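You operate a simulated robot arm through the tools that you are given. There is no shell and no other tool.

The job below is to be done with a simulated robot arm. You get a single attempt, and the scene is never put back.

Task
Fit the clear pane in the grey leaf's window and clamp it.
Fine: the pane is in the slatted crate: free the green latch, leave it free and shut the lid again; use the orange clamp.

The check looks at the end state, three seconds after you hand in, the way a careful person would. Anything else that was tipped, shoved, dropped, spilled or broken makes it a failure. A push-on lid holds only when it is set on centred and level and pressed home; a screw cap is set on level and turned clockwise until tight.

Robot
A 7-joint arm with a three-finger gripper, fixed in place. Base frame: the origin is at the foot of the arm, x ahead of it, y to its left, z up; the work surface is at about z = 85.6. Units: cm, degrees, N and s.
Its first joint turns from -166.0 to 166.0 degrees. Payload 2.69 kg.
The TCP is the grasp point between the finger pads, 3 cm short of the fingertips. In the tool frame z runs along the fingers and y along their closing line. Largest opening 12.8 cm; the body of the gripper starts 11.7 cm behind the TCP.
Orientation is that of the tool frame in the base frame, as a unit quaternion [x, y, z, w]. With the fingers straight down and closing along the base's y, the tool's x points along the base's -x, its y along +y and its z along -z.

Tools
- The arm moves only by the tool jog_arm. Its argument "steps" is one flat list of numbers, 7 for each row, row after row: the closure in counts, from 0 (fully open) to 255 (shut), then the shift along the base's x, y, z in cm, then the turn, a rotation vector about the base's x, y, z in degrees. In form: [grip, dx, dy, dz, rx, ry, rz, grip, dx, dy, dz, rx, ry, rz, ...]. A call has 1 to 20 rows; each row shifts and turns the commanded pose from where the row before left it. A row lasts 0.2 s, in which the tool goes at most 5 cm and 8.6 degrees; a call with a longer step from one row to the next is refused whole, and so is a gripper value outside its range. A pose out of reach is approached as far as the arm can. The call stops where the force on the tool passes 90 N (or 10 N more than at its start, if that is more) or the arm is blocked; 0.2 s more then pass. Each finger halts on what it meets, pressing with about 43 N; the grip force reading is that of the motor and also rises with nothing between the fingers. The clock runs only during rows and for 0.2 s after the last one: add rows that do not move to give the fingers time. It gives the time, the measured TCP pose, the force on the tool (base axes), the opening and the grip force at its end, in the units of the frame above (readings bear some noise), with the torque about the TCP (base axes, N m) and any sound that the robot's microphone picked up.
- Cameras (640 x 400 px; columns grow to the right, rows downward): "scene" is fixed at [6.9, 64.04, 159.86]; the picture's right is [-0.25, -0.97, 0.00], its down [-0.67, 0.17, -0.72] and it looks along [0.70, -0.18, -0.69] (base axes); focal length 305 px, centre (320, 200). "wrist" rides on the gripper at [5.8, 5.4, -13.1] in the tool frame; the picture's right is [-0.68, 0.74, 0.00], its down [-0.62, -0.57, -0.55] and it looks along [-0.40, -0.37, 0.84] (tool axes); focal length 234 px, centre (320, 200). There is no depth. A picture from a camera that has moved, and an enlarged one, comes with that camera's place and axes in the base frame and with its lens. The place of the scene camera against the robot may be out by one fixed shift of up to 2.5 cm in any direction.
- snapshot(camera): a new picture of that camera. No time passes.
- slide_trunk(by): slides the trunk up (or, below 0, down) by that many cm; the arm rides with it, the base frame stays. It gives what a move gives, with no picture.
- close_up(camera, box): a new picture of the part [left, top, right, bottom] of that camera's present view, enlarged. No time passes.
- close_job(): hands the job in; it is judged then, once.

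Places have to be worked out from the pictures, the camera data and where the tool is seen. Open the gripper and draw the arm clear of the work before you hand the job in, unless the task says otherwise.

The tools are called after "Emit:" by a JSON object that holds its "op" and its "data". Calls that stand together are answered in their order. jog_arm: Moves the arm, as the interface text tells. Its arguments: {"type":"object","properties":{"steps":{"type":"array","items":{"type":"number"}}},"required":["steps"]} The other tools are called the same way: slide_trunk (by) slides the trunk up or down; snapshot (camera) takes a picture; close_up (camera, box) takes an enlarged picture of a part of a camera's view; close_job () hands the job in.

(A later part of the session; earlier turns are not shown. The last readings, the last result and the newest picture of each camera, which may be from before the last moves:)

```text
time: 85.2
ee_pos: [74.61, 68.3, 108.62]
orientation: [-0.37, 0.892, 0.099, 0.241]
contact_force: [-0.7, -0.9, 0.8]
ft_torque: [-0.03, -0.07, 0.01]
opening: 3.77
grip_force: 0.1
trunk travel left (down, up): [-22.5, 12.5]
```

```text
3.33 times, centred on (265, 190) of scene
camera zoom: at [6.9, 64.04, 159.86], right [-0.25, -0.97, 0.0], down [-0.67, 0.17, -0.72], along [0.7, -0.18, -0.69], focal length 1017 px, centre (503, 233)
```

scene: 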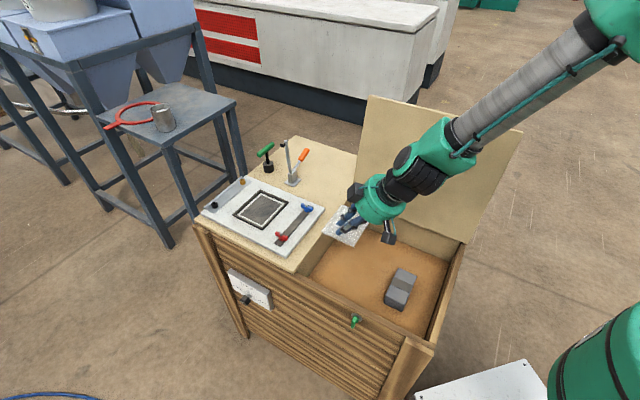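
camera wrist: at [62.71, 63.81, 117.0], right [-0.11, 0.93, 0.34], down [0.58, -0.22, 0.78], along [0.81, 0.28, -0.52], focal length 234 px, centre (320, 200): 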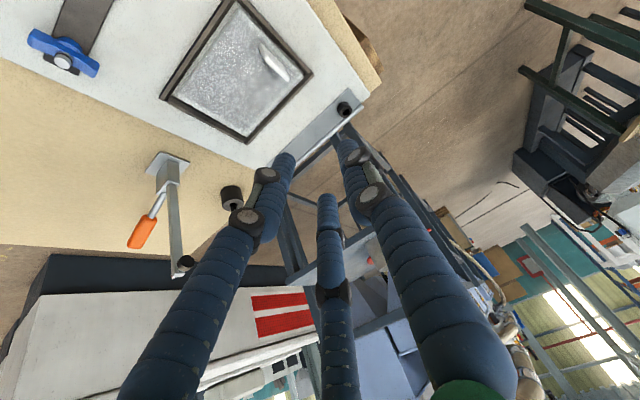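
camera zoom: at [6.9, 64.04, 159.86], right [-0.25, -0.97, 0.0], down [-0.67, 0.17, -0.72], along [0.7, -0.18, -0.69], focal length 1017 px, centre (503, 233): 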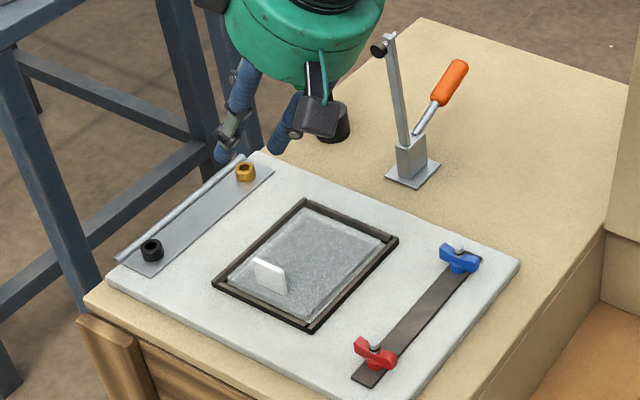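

The pane sits neatly in the frame. Now the clamp: close-ups of it from here.

Emit:
{"op": "close_up", "data": {"camera": "wrist", "box": [110, 130, 270, 290]}}

Emit:
{"op": "close_up", "data": {"camera": "scene", "box": [265, 130, 325, 192]}}

Emit:
{"op": "close_up", "data": {"camera": "wrist", "box": [150, 0, 330, 160]}}

```text
2.50 times, centred on (190, 210) of wrist
camera zoom: at [62.71, 63.81, 117.0], right [-0.11, 0.93, 0.34], down [0.58, -0.22, 0.78], along [0.81, 0.28, -0.52], focal length 585 px, centre (645, 175)
```

zoom: 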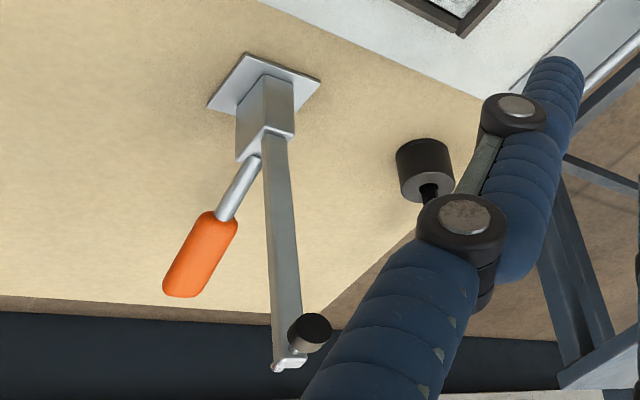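

```text
6.45 times, centred on (295, 161) of scene
camera zoom: at [6.9, 64.04, 159.86], right [-0.25, -0.97, 0.0], down [-0.67, 0.17, -0.72], along [0.7, -0.18, -0.69], focal length 1969 px, centre (481, 452)
```

zoom: 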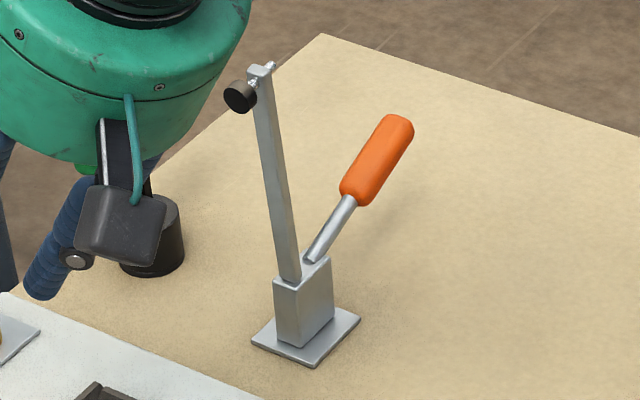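

```text
2.50 times, centred on (240, 80) of wrist
camera zoom: at [62.71, 63.81, 117.0], right [-0.11, 0.93, 0.34], down [0.58, -0.22, 0.78], along [0.81, 0.28, -0.52], focal length 585 px, centre (520, 500)
```

zoom: 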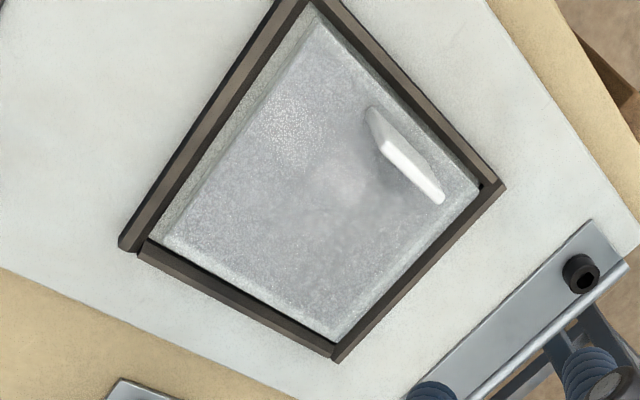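

Pane is in properly. Clamp geometry: arm upright at w≈25, s≈102.2 from z≈91 to 104.6, its handle leaning back to w≈37. I'll go around behind the arm with closed fingers (same tilt) and push the arm forward and down onto the pane. First move over and behind it.

Emit:
{"op": "jog_arm", "data": {"steps": [255, 0, 0, 3.2, 0, 0, 0, 255, 0, 0, 3.2, 0, 0, 0, 255, 2.54, -2.61, 0, 0, 0, 0, 255, 2.54, -2.61, 0, 0, 0, 0, 255, 2.54, -2.61, 0, 0, 0, 0, 255, 2.54, -2.61, 0, 0, 0, 0, 255, 2.54, -2.61, 0, 0, 0, 0, 255, 2.54, -2.61, 0, 0, 0, 0, 255, 2.54, -2.61, 0, 0, 0, 0, 255, 0, 0, 0, 0, 0, 0]}}

Emit:
{"op": "snapshot", "data": {"camera": "wrist"}}

Emit:
{"op": "close_up", "data": {"camera": "scene", "box": [200, 90, 360, 230]}}

```text
time: 87.4
ee_pos: [92.46, 50.37, 115.25]
orientation: [-0.369, 0.892, 0.1, 0.241]
contact_force: [-0.5, -0.3, -0.2]
ft_torque: [0.01, 0.0, 0.03]
opening: 0.22
grip_force: 31.6
trunk travel left (down, up): [-22.5, 12.5]
```

```text
taken
camera wrist: at [80.51, 45.91, 123.53], right [-0.11, 0.93, 0.34], down [0.58, -0.22, 0.78], along [0.81, 0.28, -0.52], focal length 234 px, centre (320, 200)
```

wrist: 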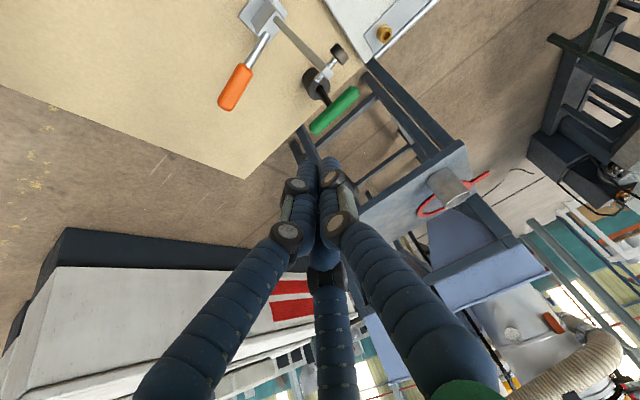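

```text
2.86 times, centred on (280, 160) of scene
camera zoom: at [6.9, 64.04, 159.86], right [-0.25, -0.97, 0.0], down [-0.67, 0.17, -0.72], along [0.7, -0.18, -0.69], focal length 872 px, centre (434, 314)
```

zoom: 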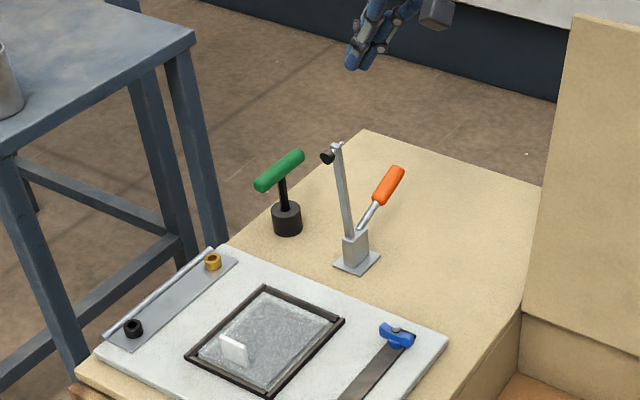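

Reachable. A close-up of the clamp from this side for better triangulation.

Emit:
{"op": "close_up", "data": {"camera": "wrist", "box": [205, 0, 365, 140]}}

```text
2.86 times, centred on (285, 70) of wrist
camera zoom: at [80.51, 45.91, 123.53], right [-0.11, 0.93, 0.34], down [0.58, -0.22, 0.78], along [0.81, 0.28, -0.52], focal length 669 px, centre (420, 571)
```

zoom: 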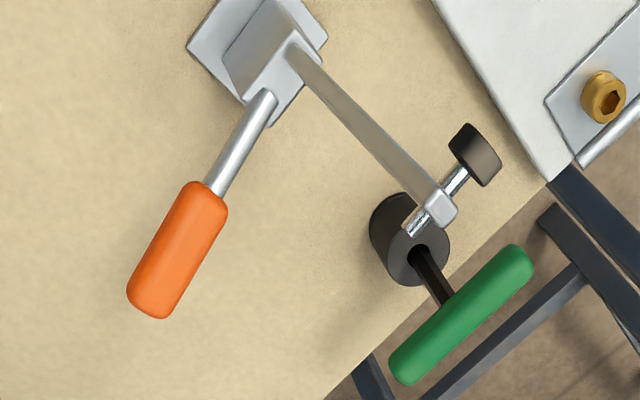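

Refined: arm tip (90.3, 54.7, 104.4), arm base (91, 54, 90), handle end (99, 45.8, 94); all in the plane s≈102.45. I lower behind the arm, tip to z≈98.5, still ~3 cm behind it.

Emit:
{"op": "jog_arm", "data": {"steps": [255, 0, 0, -4, 0, 0, 0, 255, 0, 0, -4, 0, 0, 0, 255, 0, 0, -3.5, 0, 0, 0, 255, 0, 0, -2.5, 0, 0, 0, 255, 0, 0, 0, 0, 0, 0]}}

Emit:
{"op": "snapshot", "data": {"camera": "wrist"}}

Emit:
{"op": "close_up", "data": {"camera": "scene", "box": [230, 110, 340, 210]}}

```text
time: 88.6
ee_pos: [92.57, 50.06, 101.19]
orientation: [-0.37, 0.892, 0.1, 0.24]
contact_force: [0.6, -0.2, -0.2]
ft_torque: [0.03, 0.01, 0.01]
opening: 0.18
grip_force: 31.5
trunk travel left (down, up): [-22.5, 12.5]
```

```text
taken
camera wrist: at [80.58, 45.61, 109.56], right [-0.11, 0.93, 0.34], down [0.58, -0.22, 0.78], along [0.81, 0.28, -0.52], focal length 234 px, centre (320, 200)
```

wrist: 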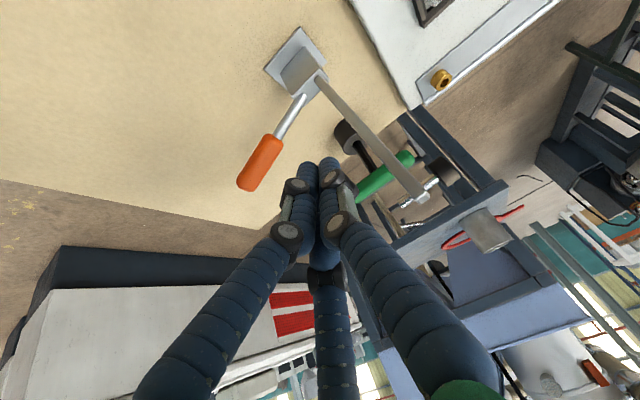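

```text
4.00 times, centred on (285, 160) of scene
camera zoom: at [6.9, 64.04, 159.86], right [-0.25, -0.97, 0.0], down [-0.67, 0.17, -0.72], along [0.7, -0.18, -0.69], focal length 1221 px, centre (460, 360)
```

zoom: 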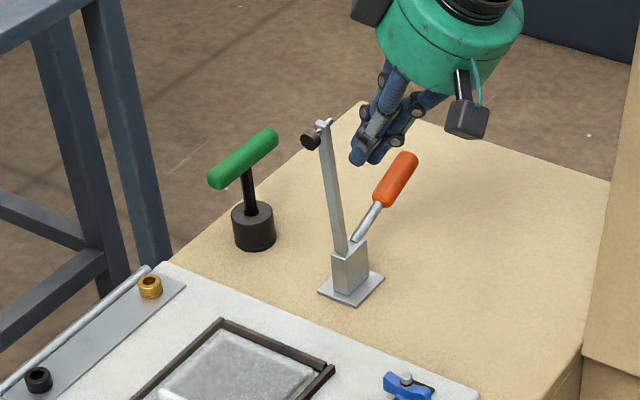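

The tip is right behind the arm's upper half. Now I push slowly toward the window (−w) until contact.

Emit:
{"op": "jog_arm", "data": {"steps": [255, -0.7, 0.7, 0, 0, 0, 0, 255, -0.7, 0.7, 0, 0, 0, 0, 255, -0.5, 0.5, 0, 0, 0, 0, 255, -0.4, 0.4, 0, 0, 0, 0, 255, -0.4, 0.4, 0, 0, 0, 0]}}

Emit:
{"op": "close_up", "data": {"camera": "scene", "box": [230, 110, 340, 210]}}

```text
time: 89.8
ee_pos: [89.83, 52.63, 101.04]
orientation: [-0.371, 0.891, 0.1, 0.241]
contact_force: [0.2, -0.2, -0.8]
ft_torque: [0.01, 0.03, -0.01]
opening: 0.22
grip_force: 30.9
trunk travel left (down, up): [-22.5, 12.5]
```

```text
4.00 times, centred on (285, 160) of scene
camera zoom: at [6.9, 64.04, 159.86], right [-0.25, -0.97, 0.0], down [-0.67, 0.17, -0.72], along [0.7, -0.18, -0.69], focal length 1221 px, centre (460, 360)
```

zoom: 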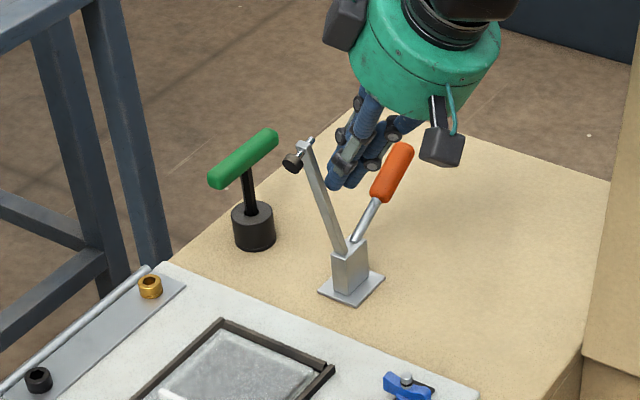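

The arm tips forward easily (handle swinging up with it). I keep following its arc.

Emit:
{"op": "jog_arm", "data": {"steps": [255, -0.62, 0.62, 0.1, 0, 0, 0, 255, -0.62, 0.62, 0.1, 0, 0, 0, 255, -0.62, 0.62, 0.1, 0, 0, 0, 255, -0.62, 0.62, 0.1, 0, 0, 0]}}

Emit:
{"op": "close_up", "data": {"camera": "scene", "box": [230, 110, 340, 210]}}

Emit:
{"op": "snapshot", "data": {"camera": "wrist"}}

```text
time: 90.8
ee_pos: [87.35, 55.4, 101.47]
orientation: [-0.371, 0.891, 0.101, 0.241]
contact_force: [-0.3, -0.2, -0.4]
ft_torque: [0.01, 0.04, 0.0]
opening: 0.21
grip_force: 31.3
trunk travel left (down, up): [-22.5, 12.5]
```

```text
4.00 times, centred on (285, 160) of scene
camera zoom: at [6.9, 64.04, 159.86], right [-0.25, -0.97, 0.0], down [-0.67, 0.17, -0.72], along [0.7, -0.18, -0.69], focal length 1221 px, centre (460, 360)
```

zoom: 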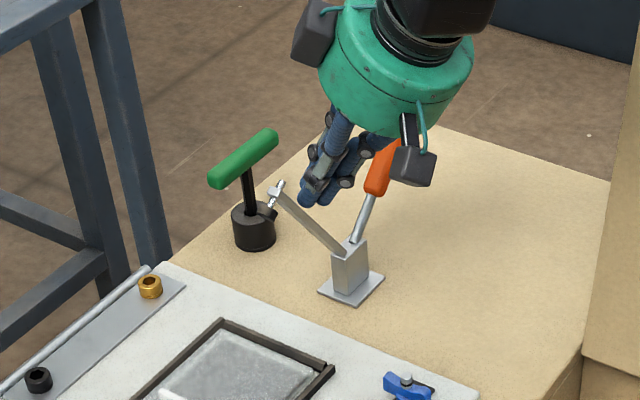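

```text
taken
camera wrist: at [75.37, 50.88, 109.87], right [-0.11, 0.93, 0.34], down [0.58, -0.22, 0.78], along [0.81, 0.28, -0.52], focal length 234 px, centre (320, 200)
```

wrist: 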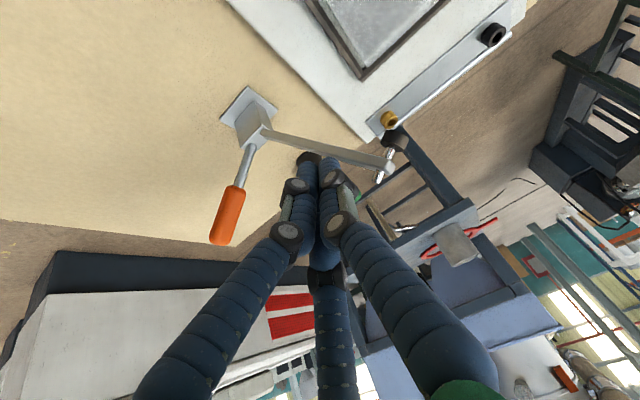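

The arm is ~45° down now and the handle nearly upright. Continuing forward and down.

Emit:
{"op": "jog_arm", "data": {"steps": [255, -0.54, 0.54, -0.43, 0, 0, 0, 255, -0.54, 0.54, -0.43, 0, 0, 0, 255, -0.54, 0.54, -0.43, 0, 0, 0, 255, -0.49, 0.49, -0.6, 0, 0, 0, 255, -0.49, 0.49, -0.6, 0, 0, 0, 255, -0.49, 0.49, -0.6, 0, 0, 0]}}

Emit:
{"op": "close_up", "data": {"camera": "scene", "box": [220, 120, 330, 220]}}

Emit:
{"op": "snapshot", "data": {"camera": "wrist"}}

```text
time: 92.2
ee_pos: [84.23, 58.42, 98.27]
orientation: [-0.37, 0.892, 0.1, 0.24]
contact_force: [-0.3, -0.7, -0.4]
ft_torque: [0.01, -0.03, 0.0]
opening: 0.21
grip_force: 31.4
trunk travel left (down, up): [-22.5, 12.5]
```

```text
4.00 times, centred on (275, 170) of scene
camera zoom: at [6.9, 64.04, 159.86], right [-0.25, -0.97, 0.0], down [-0.67, 0.17, -0.72], along [0.7, -0.18, -0.69], focal length 1221 px, centre (500, 320)
```

zoom: 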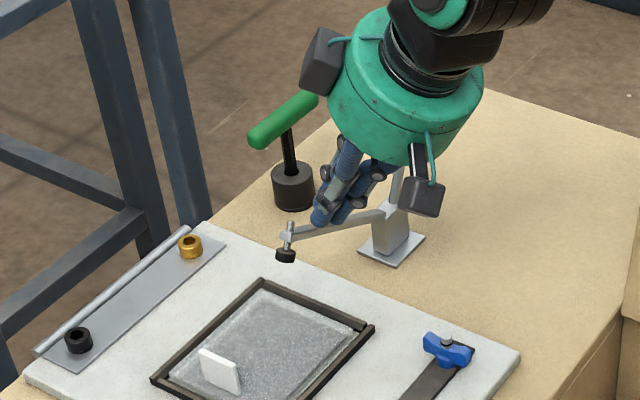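

```text
taken
camera wrist: at [72.28, 53.91, 106.59], right [-0.11, 0.93, 0.34], down [0.58, -0.22, 0.78], along [0.81, 0.28, -0.52], focal length 234 px, centre (320, 200)
```

wrist: 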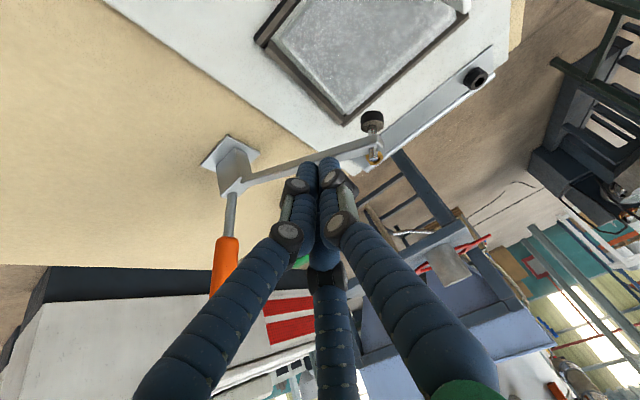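

The arm is close to horizontal with its pad pointing down at the pane. I press further down, in small steps.

Emit:
{"op": "jog_arm", "data": {"steps": [255, -0.3, 0.3, -0.7, 0, 0, 0, 255, -0.3, 0.3, -0.7, 0, 0, 0, 255, -0.3, 0.3, -0.7, 0, 0, 0, 255, -0.1, 0.1, -0.7, 0, 0, 0]}}

Emit:
{"op": "close_up", "data": {"camera": "scene", "box": [220, 120, 330, 220]}}

Emit:
{"op": "close_up", "data": {"camera": "wrist", "box": [190, 80, 410, 300]}}

```text
time: 93.2
ee_pos: [83.18, 59.33, 95.43]
orientation: [-0.37, 0.892, 0.1, 0.241]
contact_force: [0.8, -0.1, 0.5]
ft_torque: [-0.03, 0.01, 0.0]
opening: 0.21
grip_force: 31.3
trunk travel left (down, up): [-22.5, 12.5]
```

```text
4.00 times, centred on (275, 170) of scene
camera zoom: at [6.9, 64.04, 159.86], right [-0.25, -0.97, 0.0], down [-0.67, 0.17, -0.72], along [0.7, -0.18, -0.69], focal length 1221 px, centre (500, 320)
```

zoom: 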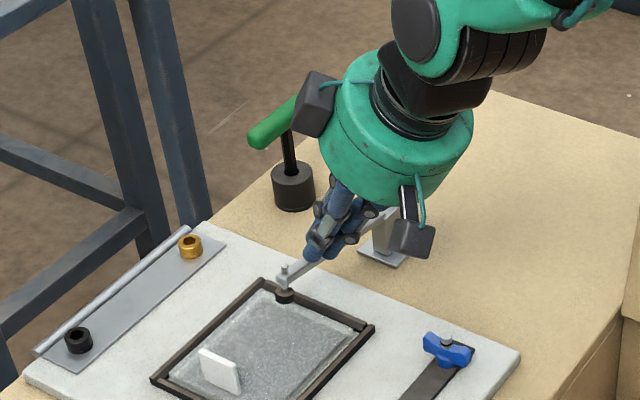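

```text
1.82 times, centred on (300, 190) of wrist
camera zoom: at [71.26, 54.94, 103.87], right [-0.11, 0.93, 0.34], down [0.58, -0.22, 0.78], along [0.81, 0.28, -0.52], focal length 426 px, centre (356, 218)
```

zoom: 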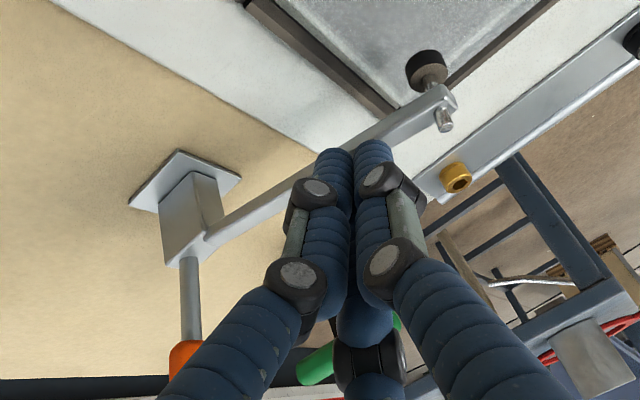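

The pad is now right above the pane's edge region inside the frame. Pressing down in 0.5 cm steps and watching force.

Emit:
{"op": "jog_arm", "data": {"steps": [255, -0.05, 0.05, -0.5, 0, 0, 0, 255, -0.05, 0.05, -0.5, 0, 0, 0, 255, 0, 0, -0.4, 0, 0, 0]}}

Emit:
{"op": "close_up", "data": {"camera": "scene", "box": [220, 120, 330, 220]}}

Emit:
{"op": "close_up", "data": {"camera": "wrist", "box": [190, 80, 410, 300]}}

```text
time: 94.0
ee_pos: [83.26, 59.58, 94.12]
orientation: [-0.37, 0.892, 0.099, 0.24]
contact_force: [0.1, -0.6, -0.3]
ft_torque: [0.01, -0.01, -0.01]
opening: 0.19
grip_force: 31.5
trunk travel left (down, up): [-22.5, 12.5]
```

```text
4.00 times, centred on (275, 170) of scene
camera zoom: at [6.9, 64.04, 159.86], right [-0.25, -0.97, 0.0], down [-0.67, 0.17, -0.72], along [0.7, -0.18, -0.69], focal length 1221 px, centre (500, 320)
```

zoom: 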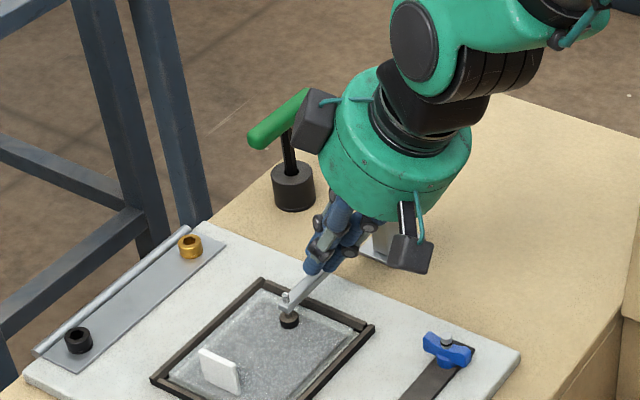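

```text
1.82 times, centred on (300, 190) of wrist
camera zoom: at [71.24, 55.11, 102.5], right [-0.11, 0.93, 0.34], down [0.58, -0.22, 0.78], along [0.81, 0.28, -0.52], focal length 426 px, centre (356, 218)
```

zoom: 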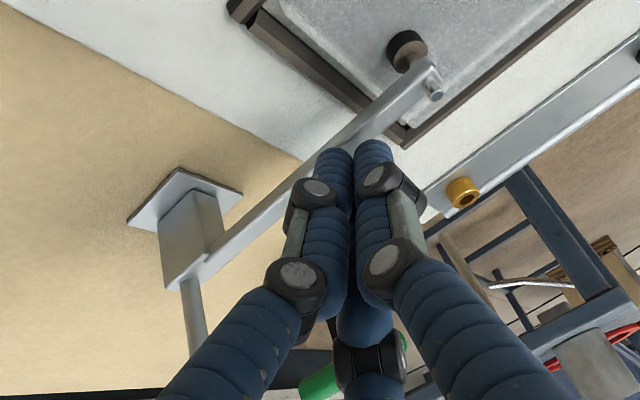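

No resistance yet; pad is over the pane. Continuing down gently.

Emit:
{"op": "jog_arm", "data": {"steps": [255, 0, 0, -0.4, 0, 0, 0, 255, 0, 0, -0.4, 0, 0, 0, 255, 0, 0, -0.4, 0, 0, 0]}}

Emit:
{"op": "close_up", "data": {"camera": "scene", "box": [220, 120, 330, 220]}}

Emit:
{"op": "close_up", "data": {"camera": "wrist", "box": [190, 80, 410, 300]}}

```text
time: 94.8
ee_pos: [83.37, 59.59, 93.03]
orientation: [-0.372, 0.891, 0.1, 0.241]
contact_force: [-7.6, -2.2, 8.3]
ft_torque: [0.0, 0.09, 0.09]
opening: 0.6
grip_force: 31.5
trunk travel left (down, up): [-22.5, 12.5]
```

```text
4.00 times, centred on (275, 170) of scene
camera zoom: at [6.9, 64.04, 159.86], right [-0.25, -0.97, 0.0], down [-0.67, 0.17, -0.72], along [0.7, -0.18, -0.69], focal length 1221 px, centre (500, 320)
```

zoom: 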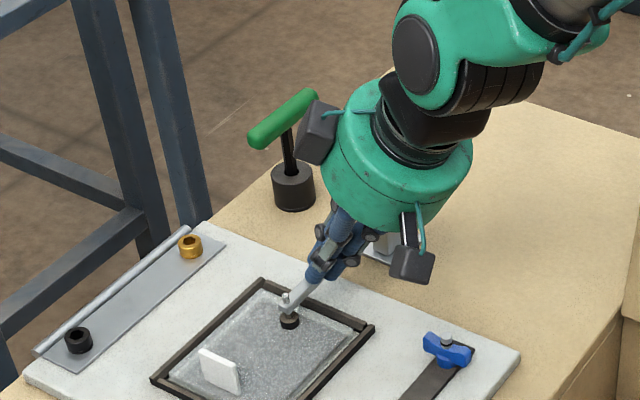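

```text
1.82 times, centred on (300, 190) of wrist
camera zoom: at [71.28, 55.04, 101.44], right [-0.11, 0.93, 0.34], down [0.58, -0.22, 0.79], along [0.81, 0.28, -0.52], focal length 426 px, centre (356, 218)
```

zoom: 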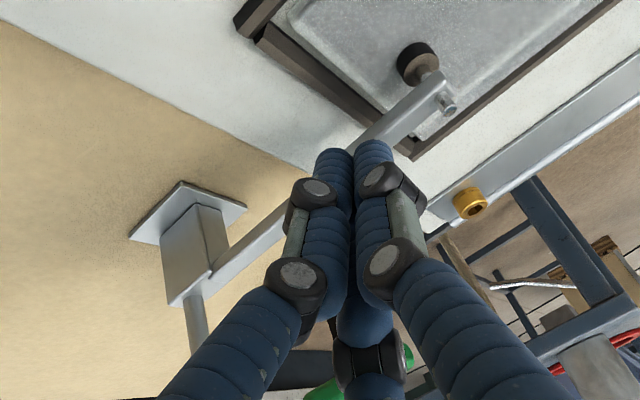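

Resistance begins (8 N) with the pad on the pane. I press a little more to seat it.

Emit:
{"op": "jog_arm", "data": {"steps": [255, 0, 0, -0.2, 0, 0, 0, 255, 0, 0, -0.2, 0, 0, 0, 255, 0, 0, 0, 0, 0, 0]}}

Emit:
{"op": "close_up", "data": {"camera": "scene", "box": [220, 120, 330, 220]}}

```text
time: 95.6
ee_pos: [83.2, 59.49, 93.01]
orientation: [-0.37, 0.89, 0.1, 0.245]
contact_force: [-11.7, -2.9, 33.2]
ft_torque: [0.19, 0.11, 0.05]
opening: 0.59
grip_force: 30.6
trunk travel left (down, up): [-22.5, 12.5]
```

```text
4.00 times, centred on (275, 170) of scene
camera zoom: at [6.9, 64.04, 159.86], right [-0.25, -0.97, 0.0], down [-0.67, 0.17, -0.72], along [0.7, -0.18, -0.69], focal length 1221 px, centre (500, 320)
```

zoom: 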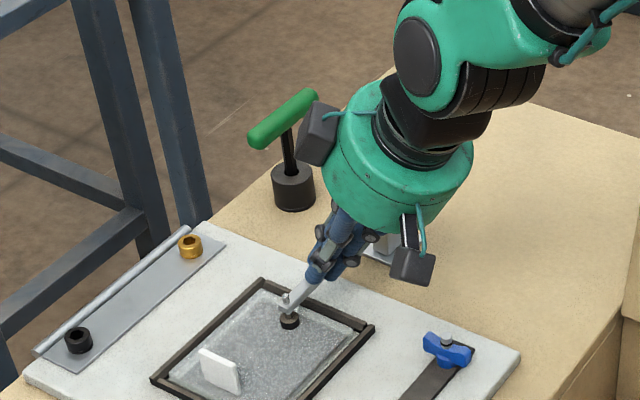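

It's firm at 33 N with no further travel. I lift off and see whether the clamp stays down.

Emit:
{"op": "jog_arm", "data": {"steps": [255, 0, 0, 1.0, 0, 0, 0, 255, 0, 0, 2.0, 0, 0, 0, 255, -0.5, -0.5, 3.5, 0, 0, 0, 255, -1, -1, 4, 0, 0, 0, 255, -1, -1, 4, 0, 0, 0, 255, -1.5, -1.5, 3, 0, 0, 0, 255, 0, 0, 0, 0, 0, 0]}}

Emit:
{"op": "snapshot", "data": {"camera": "wrist"}}

Emit:
{"op": "close_up", "data": {"camera": "scene", "box": [220, 120, 330, 220]}}

```text
time: 97.2
ee_pos: [79.3, 55.39, 110.13]
orientation: [-0.37, 0.892, 0.1, 0.241]
contact_force: [-0.4, -0.2, 0.6]
ft_torque: [0.02, -0.05, 0.0]
opening: 0.19
grip_force: 31.6
trunk travel left (down, up): [-22.5, 12.5]
```

```text
taken
camera wrist: at [67.36, 50.9, 118.57], right [-0.11, 0.93, 0.34], down [0.58, -0.22, 0.78], along [0.81, 0.28, -0.52], focal length 234 px, centre (320, 200)
```

wrist: 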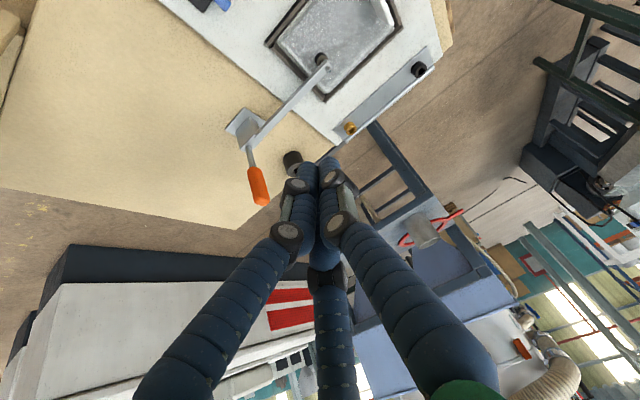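

```text
4.00 times, centred on (275, 170) of scene
camera zoom: at [6.9, 64.04, 159.86], right [-0.25, -0.97, 0.0], down [-0.67, 0.17, -0.72], along [0.7, -0.18, -0.69], focal length 1221 px, centre (500, 320)
```

zoom: 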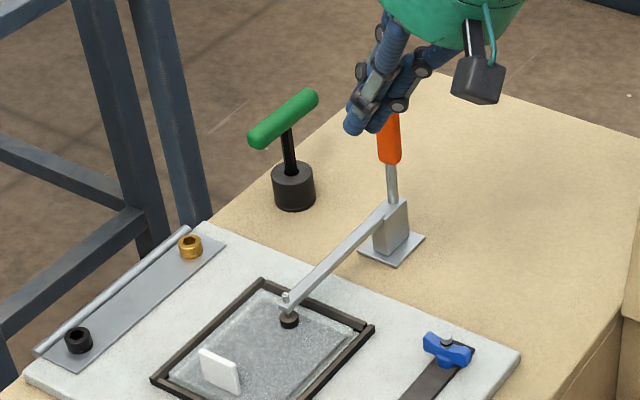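

Emit:
{"op": "close_up", "data": {"camera": "scene", "box": [240, 145, 330, 235]}}

Emit:
{"op": "close_up", "data": {"camera": "wrist", "box": [205, 0, 425, 220]}}

Emit:
{"op": "close_up", "data": {"camera": "wrist", "box": [270, 30, 360, 110]}}

```text
4.44 times, centred on (285, 190) of scene
camera zoom: at [6.9, 64.04, 159.86], right [-0.25, -0.97, 0.0], down [-0.67, 0.17, -0.72], along [0.7, -0.18, -0.69], focal length 1356 px, centre (476, 244)
```

zoom: 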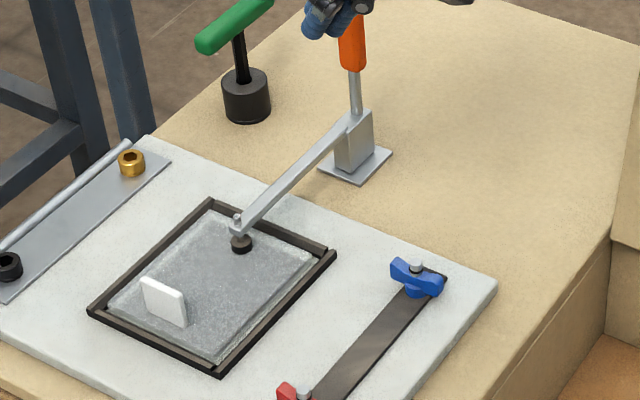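

```text
1.82 times, centred on (315, 110) of wrist
camera zoom: at [67.36, 50.9, 118.57], right [-0.11, 0.93, 0.34], down [0.58, -0.22, 0.78], along [0.81, 0.28, -0.52], focal length 426 px, centre (329, 364)
```

zoom: 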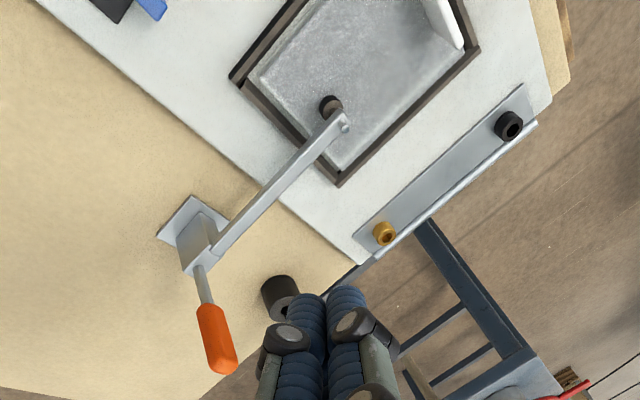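

```text
5.00 times, centred on (315, 70) of wrist
camera zoom: at [67.36, 50.9, 118.57], right [-0.11, 0.93, 0.34], down [0.58, -0.22, 0.78], along [0.81, 0.28, -0.52], focal length 1171 px, centre (345, 850)
```

zoom: 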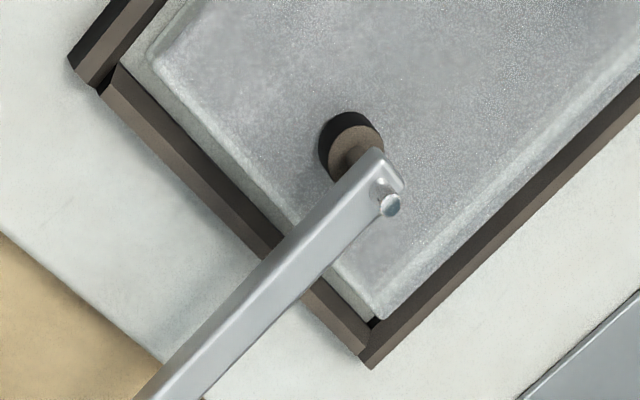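

The clamp arm has stayed down, pad bearing on the pane and the handle upright. To be sure it's fully home I'll give the orange handle a light forward push from behind as well.

Emit:
{"op": "jog_arm", "data": {"steps": [255, 3.68, -1.66, 0, 0, 0, 0, 255, 3.68, -1.66, 0, 0, 0, 0, 255, 3.68, -1.66, 0, 0, 0, 0, 255, 3.68, -1.66, 0, 0, 0, 0, 255, 0, 0, -3.5, 0, 0, 0, 255, 0, 0, -3.5, 0, 0, 0, 255, 0, 0, -3, 0, 0, 0, 255, 0, 0, 0, 0, 0, 0]}}

Emit:
{"op": "snapshot", "data": {"camera": "wrist"}}

Emit:
{"op": "close_up", "data": {"camera": "scene", "box": [230, 110, 340, 210]}}

```text
time: 99.0
ee_pos: [93.9, 48.87, 99.85]
orientation: [-0.37, 0.892, 0.1, 0.241]
contact_force: [0.1, -0.5, -0.2]
ft_torque: [0.04, 0.03, 0.0]
opening: 0.22
grip_force: 31.2
trunk travel left (down, up): [-22.5, 12.5]
```

```text
taken
camera wrist: at [81.98, 44.38, 108.23], right [-0.11, 0.93, 0.34], down [0.58, -0.22, 0.78], along [0.81, 0.28, -0.52], focal length 234 px, centre (320, 200)
```

wrist: 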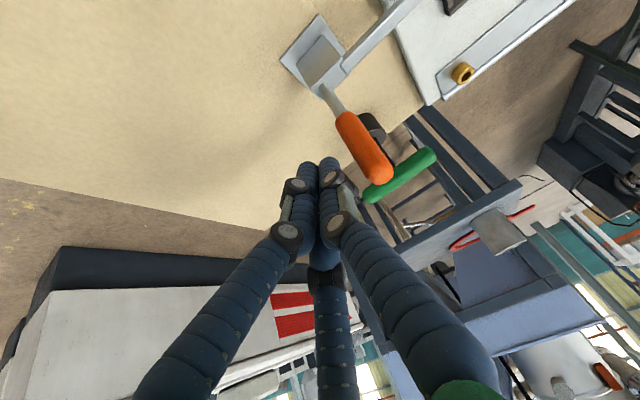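

```text
4.00 times, centred on (285, 160) of scene
camera zoom: at [6.9, 64.04, 159.86], right [-0.25, -0.97, 0.0], down [-0.67, 0.17, -0.72], along [0.7, -0.18, -0.69], focal length 1221 px, centre (460, 360)
```

zoom: 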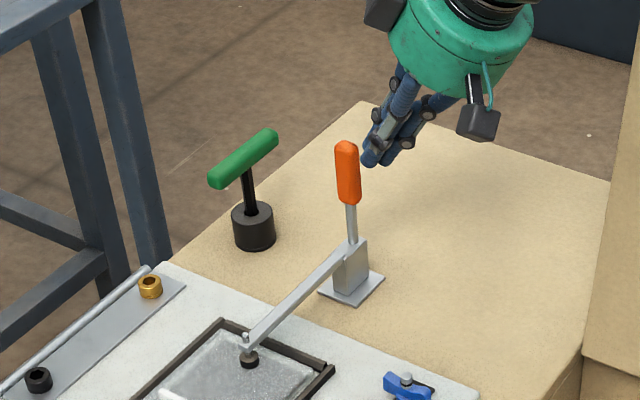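

Behind the upright handle now. Gentle push toward the window with force check.

Emit:
{"op": "jog_arm", "data": {"steps": [255, -0.5, 0.5, 0, 0, 0, 0, 255, -0.4, 0.4, 0, 0, 0, 0, 255, -0.3, 0.3, 0, 0, 0, 0, 255, -0.3, 0.3, 0, 0, 0, 0]}}

Emit:
{"op": "jog_arm", "data": {"steps": [255, -0.3, 0.3, 0, 0, 0, 0, 255, -0.3, 0.3, 0, 0, 0, 0]}}

Emit:
{"op": "close_up", "data": {"camera": "scene", "box": [230, 110, 340, 210]}}

```text
time: 100.0
ee_pos: [93.16, 49.62, 99.99]
orientation: [-0.367, 0.892, 0.1, 0.243]
contact_force: [59.9, -53.6, -10.0]
ft_torque: [-0.53, -0.87, -0.61]
opening: 0.2
grip_force: 31.5
trunk travel left (down, up): [-22.5, 12.5]
```

```text
time: 100.4
ee_pos: [93.12, 49.55, 99.98]
orientation: [-0.365, 0.893, 0.098, 0.244]
contact_force: [17.8, -8.3, -8.5]
ft_torque: [-0.32, -0.1, -0.2]
opening: 0.2
grip_force: 31.1
trunk travel left (down, up): [-22.5, 12.5]
stopped in row 2: the force on the tool passed its limit at 93 N (the readings are from after the stop); the commanded pose is now the measured one
```

```text
4.00 times, centred on (285, 160) of scene
camera zoom: at [6.9, 64.04, 159.86], right [-0.25, -0.97, 0.0], down [-0.67, 0.17, -0.72], along [0.7, -0.18, -0.69], focal length 1221 px, centre (460, 360)
```

zoom: 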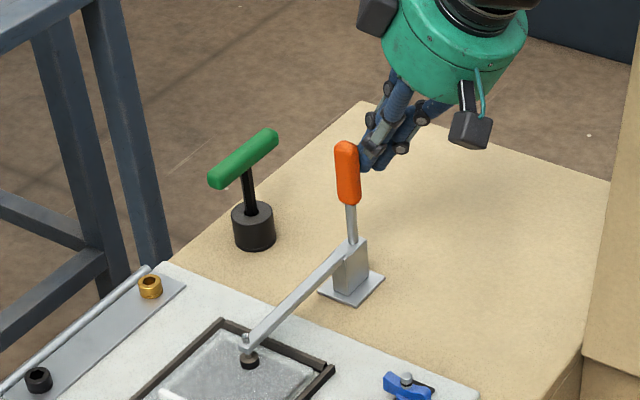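

The handle is rigidly at its stop (93 N, no motion): the clamp is home. I back off, and head to the lid: first up and inward while returning the tool to straight down.

Emit:
{"op": "jog_arm", "data": {"steps": [255, 1.4, -1.4, 0, 0, 0, 0, 255, 0, 0, 4.5, 0, 0, 0, 255, 0, 0, 4.5, 0, 0, 0, 255, 0, 0, 4.5, 0, 0, 0, 255, 0, 0, 4.5, 0, 0, 0, 200, -4.5, 0.78, 1.0, -3.56, 3.56, 0, 200, -4.5, 0.78, 1.0, -3.56, 3.56, 0, 200, -4.5, 0.78, 1.0, -3.56, 3.56, 0, 170, -4.5, 0.78, 1.0, -3.56, 3.56, 0, 170, -4.5, 0.78, 1.0, -3.56, 3.56, 0, 170, 0, 0, 4.6, -3.56, 3.56, 0, 170, 0, 0, 4.6, 0, 0, 0, 170, 0, 0, 4.6, 0, 0, 0, 170, 0, 0, 0, 0, 0, 0]}}

Emit:
{"op": "snapshot", "data": {"camera": "scene"}}

Emit:
{"op": "snapshot", "data": {"camera": "wrist"}}

```text
time: 103.4
ee_pos: [71.73, 52.59, 137.35]
orientation: [-0.38, 0.925, -0.003, 0.003]
contact_force: [0.3, 0.4, 0.1]
ft_torque: [0.01, 0.01, 0.0]
opening: 4.25
grip_force: 0.0
trunk travel left (down, up): [-22.5, 12.5]
```

```text
taken
```

scene: 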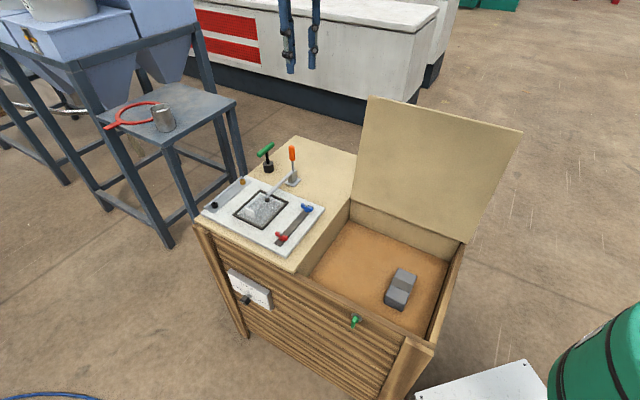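

```text
taken
camera wrist: at [63.72, 52.36, 150.38], right [-0.04, 1.0, 0.0], down [0.83, 0.03, 0.55], along [0.55, 0.02, -0.83], focal length 234 px, centre (320, 200)
```

wrist: 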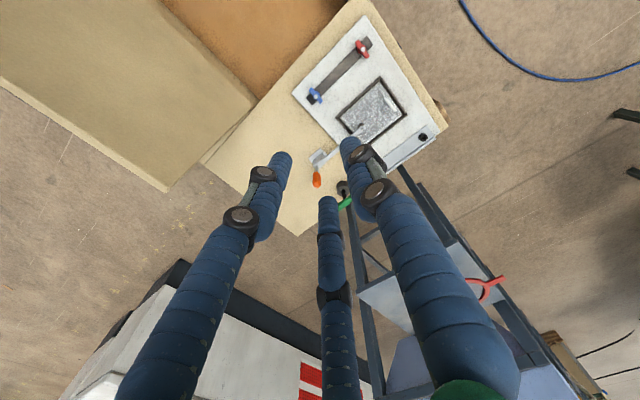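

All good so far. Now I go over the lid's top edge to its back side and repeat my earlier handle approach in reverse.

Emit:
{"op": "jog_arm", "data": {"steps": [170, 0.66, -4.46, 0, 0, 0, 0, 170, 0.66, -4.46, 0, 0, 0, 0, 170, 0.66, -4.46, 0, 0, 0, 0, 170, 0.66, -4.46, 0, 0, 0, 0, 170, 0.66, -4.46, 0, 0, 0, 0, 170, 0.66, -4.46, 0, 0, 0, 0, 170, 0.66, -4.46, 0, 0, 0, 0, 170, 0.66, -4.46, 0, 0, 0, 0, 170, 0.66, -4.46, 0, 0, 0, 0, 170, 0.66, -4.46, 0, 0, 0, 0, 170, 0, 0, -2.2, 5.6, 5.6, 0, 170, 0, 0, -2.2, 5.6, 5.6, 0, 170, 0, 0, -2.2, 5.6, 5.6, 0, 170, 0, 0, -2.2, 5.6, 5.6, 0, 170, 0, 0, -2.2, 5.6, 5.6, 0, 170, 0, 0, -2.2, 5.6, 5.6, 0, 170, 0, 0, -2.2, 5.6, 5.6, 0, 170, 0, 0, 0, 0, 0, 0]}}

Emit:
{"op": "snapshot", "data": {"camera": "wrist"}}

Emit:
{"op": "snapshot", "data": {"camera": "scene"}}

```text
time: 107.2
ee_pos: [78.45, 7.66, 121.42]
orientation: [-0.337, 0.82, 0.428, -0.176]
contact_force: [1.2, 0.1, -1.5]
ft_torque: [0.07, 0.09, 0.05]
opening: 4.26
grip_force: 0.1
trunk travel left (down, up): [-22.5, 12.5]
```

```text
taken
camera wrist: at [79.85, -1.97, 133.49], right [0.19, 0.78, 0.6], down [0.98, -0.12, -0.15], along [-0.05, 0.62, -0.78], focal length 234 px, centre (320, 200)
```

wrist: 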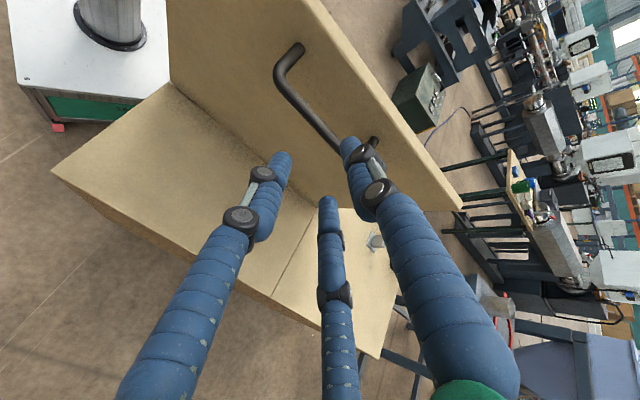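

```text
taken
```

scene: 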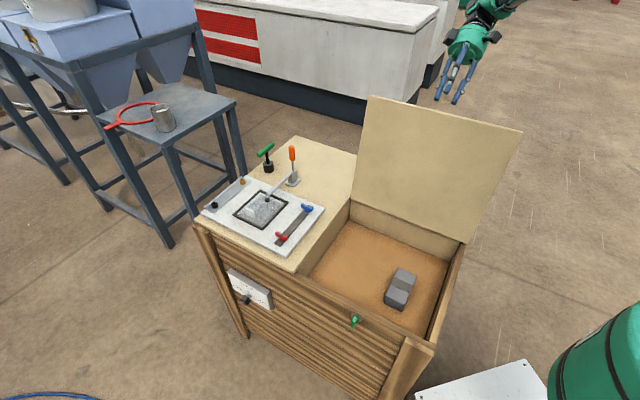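

Same pose as before at the handle. I slide in onto the bar and stop just around it.

Emit:
{"op": "jog_arm", "data": {"steps": [170, -1.2, 1.2, -1.1, 0, 0, 0, 170, -1.2, 1.2, -1.1, 0, 0, 0, 175, -1.2, 1.2, -1.1, 0, 0, 0, 180, -0.8, 0.8, -0.7, 0, 0, 0, 185, -0.7, 0.7, -0.6, 0, 0, 0, 185, -0.5, 0.5, -0.4, 0, 0, 0, 185, 0, 0, 0, 0, 0, 0]}}

Emit:
{"op": "close_up", "data": {"camera": "wrist", "box": [220, 20, 440, 240]}}

```text
time: 108.8
ee_pos: [72.53, 13.36, 116.7]
orientation: [-0.337, 0.821, 0.427, -0.175]
contact_force: [0.4, 0.0, -0.1]
ft_torque: [-0.02, 0.03, -0.02]
opening: 3.52
grip_force: 0.0
trunk travel left (down, up): [-22.5, 12.5]
```

```text
1.82 times, centred on (330, 130) of wrist
camera zoom: at [73.79, 3.87, 128.59], right [0.19, 0.78, 0.6], down [0.98, -0.12, -0.15], along [-0.04, 0.62, -0.78], focal length 426 px, centre (302, 327)
```

zoom: 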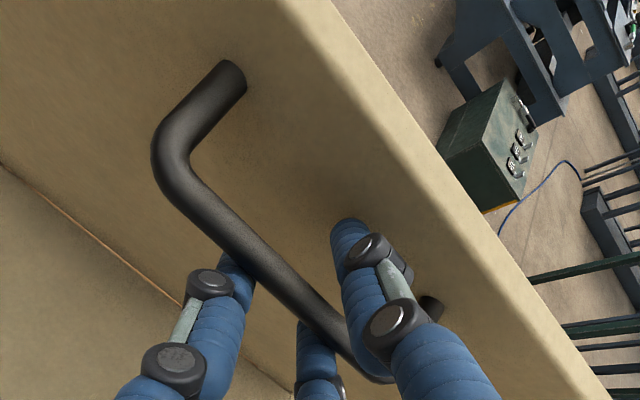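

The bar lies between thumb and fingers. Closing the grip.

Emit:
{"op": "jog_arm", "data": {"steps": [215, 0, 0, 0, 0, 0, 0, 240, 0, 0, 0, 0, 0, 0, 255, 0, 0, 0, 0, 0, 0, 255, 0, 0, 0, 0, 0, 0]}}

Emit:
{"op": "close_up", "data": {"camera": "wrist", "box": [220, 20, 440, 240]}}

```text
time: 109.8
ee_pos: [72.49, 13.46, 116.61]
orientation: [-0.336, 0.82, 0.428, -0.176]
contact_force: [1.0, 3.0, -8.9]
ft_torque: [-0.08, 0.01, -0.19]
opening: 1.88
grip_force: 44.2
trunk travel left (down, up): [-22.5, 12.5]
```

```text
1.82 times, centred on (330, 130) of wrist
camera zoom: at [73.82, 3.9, 128.54], right [0.19, 0.78, 0.6], down [0.98, -0.12, -0.15], along [-0.05, 0.62, -0.78], focal length 426 px, centre (302, 327)
```

zoom: 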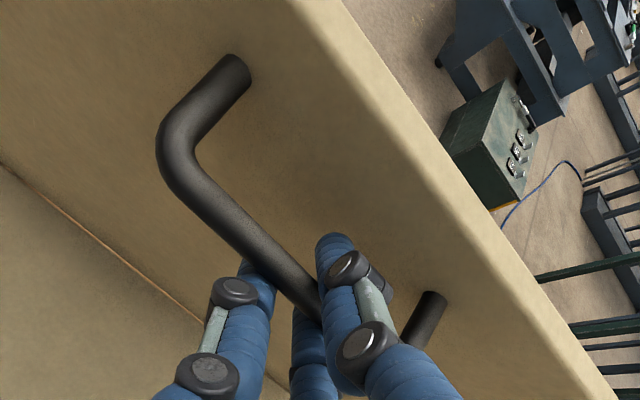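

Firmly gripped (44 N), bar at radius ≈33 from the hinge. I swing the lid back along the same arc in reverse, checking every 20°.

Emit:
{"op": "jog_arm", "data": {"steps": [255, -0.983, 0.983, 0.4, -0.98, -0.98, 0, 255, -0.983, 0.983, 0.4, -0.98, -0.98, 0, 255, -1.004, 1.004, 0.275, -0.98, -0.98, 0, 255, -1.004, 1.004, 0.275, -0.98, -0.98, 0, 255, -1.015, 1.015, 0.145, -0.98, -0.98, 0, 255, -1.015, 1.015, 0.145, -0.98, -0.98, 0, 255, -1.022, 1.022, 0.025, -0.98, -0.98, 0, 255, -1.022, 1.022, 0.025, -0.98, -0.98, 0]}}

Emit:
{"op": "snapshot", "data": {"camera": "scene"}}

```text
time: 111.6
ee_pos: [64.44, 21.52, 118.22]
orientation: [-0.352, 0.858, 0.347, -0.141]
contact_force: [-0.2, 2.6, 0.4]
ft_torque: [0.27, -0.16, -0.54]
opening: 1.92
grip_force: 43.7
trunk travel left (down, up): [-22.5, 12.5]
```

```text
taken
```

scene: 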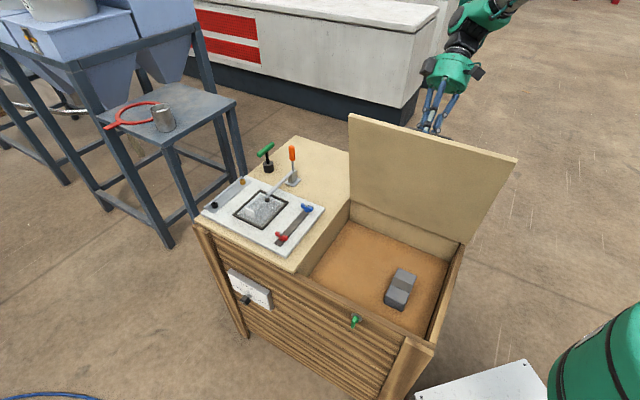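

Almost no force; tracking exactly. Continuing 80°→60°→45°.

Emit:
{"op": "jog_arm", "data": {"steps": [255, -1.018, 1.018, -0.105, -0.98, -0.98, 0, 255, -1.018, 1.018, -0.105, -0.98, -0.98, 0, 255, -1.011, 1.011, -0.225, -0.98, -0.98, 0, 255, -1.011, 1.011, -0.225, -0.98, -0.98, 0, 255, -0.99, 0.99, -0.35, -0.98, -0.98, 0, 255, -0.99, 0.99, -0.35, -0.98, -0.98, 0, 255, -0.965, 0.965, -0.47, -0.98, -0.98, 0, 255, -0.965, 0.965, -0.47, -0.98, -0.98, 0]}}

```text
time: 113.4
ee_pos: [56.8, 29.26, 116.01]
orientation: [-0.364, 0.887, 0.262, -0.107]
contact_force: [-7.6, 3.5, 11.5]
ft_torque: [0.36, -0.3, -0.3]
opening: 1.91
grip_force: 44.1
trunk travel left (down, up): [-22.5, 12.5]
```

Emit:
{"op": "jog_arm", "data": {"steps": [255, -0.933, 0.933, -0.585, -0.98, -0.98, 0, 255, -0.933, 0.933, -0.585, -0.98, -0.98, 0, 255, -0.895, 0.895, -0.7, -0.98, -0.98, 0, 255, -0.895, 0.895, -0.7, -0.98, -0.98, 0, 255, -0.849, 0.849, -0.805, -0.98, -0.98, 0, 255, -0.849, 0.849, -0.805, -0.98, -0.98, 0, 255, -0.792, 0.792, -0.905, -0.98, -0.98, 0, 255, -0.792, 0.792, -0.905, -0.98, -0.98, 0]}}

```text
time: 115.2
ee_pos: [49.71, 36.43, 109.65]
orientation: [-0.373, 0.908, 0.175, -0.071]
contact_force: [-12.9, 0.2, 5.7]
ft_torque: [-0.03, 0.1, 0.19]
opening: 1.88
grip_force: 44.2
trunk travel left (down, up): [-22.5, 12.5]
```

Lid at ~40°. Continuing to ~20°.

Emit:
{"op": "jog_arm", "data": {"steps": [255, -0.739, 0.739, -0.995, -0.98, -0.98, 0, 255, -0.739, 0.739, -0.995, -0.98, -0.98, 0, 255, -0.668, 0.668, -1.09, -0.98, -0.98, 0, 255, -0.668, 0.668, -1.09, -0.98, -0.98, 0, 255, -0.605, 0.605, -1.16, -0.98, -0.98, 0, 255, -0.605, 0.605, -1.16, -0.98, -0.98, 0, 255, -0.527, 0.527, -1.23, -0.98, -0.98, 0, 255, -0.527, 0.527, -1.23, -0.98, -0.98, 0]}}

Emit:
{"op": "snapshot", "data": {"camera": "scene"}}

```text
time: 117.0
ee_pos: [44.72, 41.32, 100.74]
orientation: [-0.379, 0.921, 0.087, -0.035]
contact_force: [18.3, -17.5, -16.2]
ft_torque: [-0.08, -0.16, 0.33]
opening: 1.9
grip_force: 43.8
trunk travel left (down, up): [-22.5, 12.5]
```

```text
taken
```

scene: 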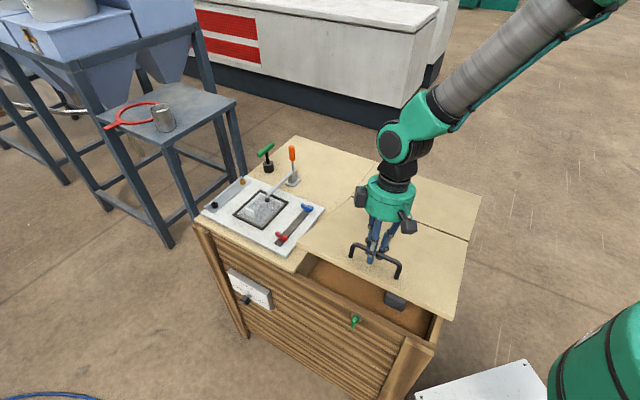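

Lid at ~20°. Continuing slowly toward closed, with a slight inward correction.

Emit:
{"op": "jog_arm", "data": {"steps": [255, -0.414, 0.414, -1.3, -0.98, -0.98, 0, 255, -0.414, 0.414, -1.3, -0.98, -0.98, 0, 255, -0.364, 0.364, -1.34, -0.98, -0.98, 0, 255, -0.364, 0.364, -1.34, -0.98, -0.98, 0, 255, -0.286, 0.286, -1.385, -0.98, -0.98, 0, 255, -0.286, 0.286, -1.385, -0.98, -0.98, 0]}}

Emit:
{"op": "close_up", "data": {"camera": "scene", "box": [290, 200, 480, 350]}}

```text
time: 118.4
ee_pos: [42.61, 43.28, 92.99]
orientation: [-0.381, 0.924, 0.021, -0.007]
contact_force: [20.6, -16.6, -8.2]
ft_torque: [-0.6, 0.32, 0.38]
opening: 1.92
grip_force: 44.1
trunk travel left (down, up): [-22.5, 12.5]
```

```text
2.67 times, centred on (385, 275) of scene
camera zoom: at [6.9, 64.04, 159.86], right [-0.25, -0.97, 0.0], down [-0.67, 0.17, -0.72], along [0.7, -0.18, -0.69], focal length 814 px, centre (147, 0)
```

zoom: 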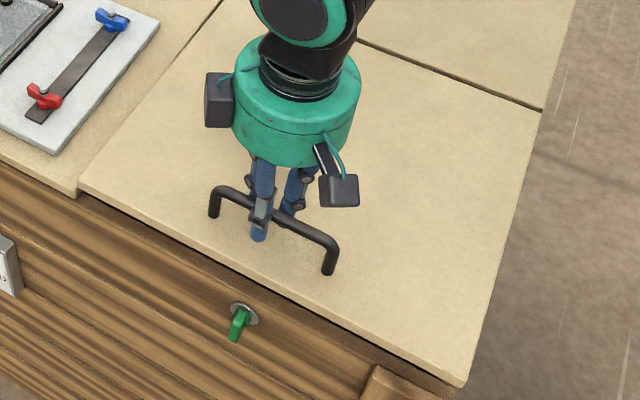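

About 5° to go. Lowering the last bit slowly until it seats.

Emit:
{"op": "jog_arm", "data": {"steps": [255, -0.08, 0.08, -0.7, -0.5, -0.5, 0, 255, -0.08, 0.08, -0.7, -0.3, -0.3, 0, 255, -0.1, 0.1, -0.7, 0, 0, 0, 255, -0.1, 0.1, -0.4, 0, 0, 0]}}

Emit:
{"op": "close_up", "data": {"camera": "scene", "box": [290, 200, 480, 350]}}

```text
time: 119.4
ee_pos: [42.32, 43.63, 90.36]
orientation: [-0.381, 0.925, 0.011, -0.003]
contact_force: [23.1, -29.2, -6.7]
ft_torque: [0.08, -0.53, 0.48]
opening: 1.91
grip_force: 44.8
trunk travel left (down, up): [-22.5, 12.5]
```

```text
2.67 times, centred on (385, 275) of scene
camera zoom: at [6.9, 64.04, 159.86], right [-0.25, -0.97, 0.0], down [-0.67, 0.17, -0.72], along [0.7, -0.18, -0.69], focal length 814 px, centre (147, 0)
```

zoom: 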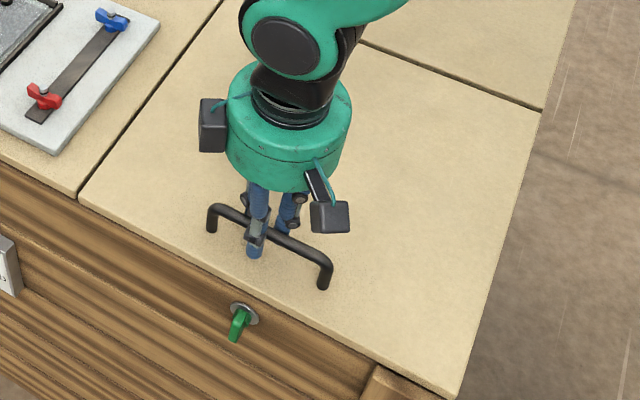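

Emit:
{"op": "jog_arm", "data": {"steps": [255, 0.1, -0.1, -0.2, 0, 0, 0, 255, 0.05, -0.05, -0.2, 0, 0, 0, 255, 0, 0, -0.15, 0, 0, 0]}}

```text
time: 120.2
ee_pos: [42.22, 43.72, 90.21]
orientation: [-0.381, 0.924, 0.012, -0.001]
contact_force: [-12.8, -25.0, 41.6]
ft_torque: [-0.57, 0.72, 0.42]
opening: 1.91
grip_force: 44.1
trunk travel left (down, up): [-22.5, 12.5]
```

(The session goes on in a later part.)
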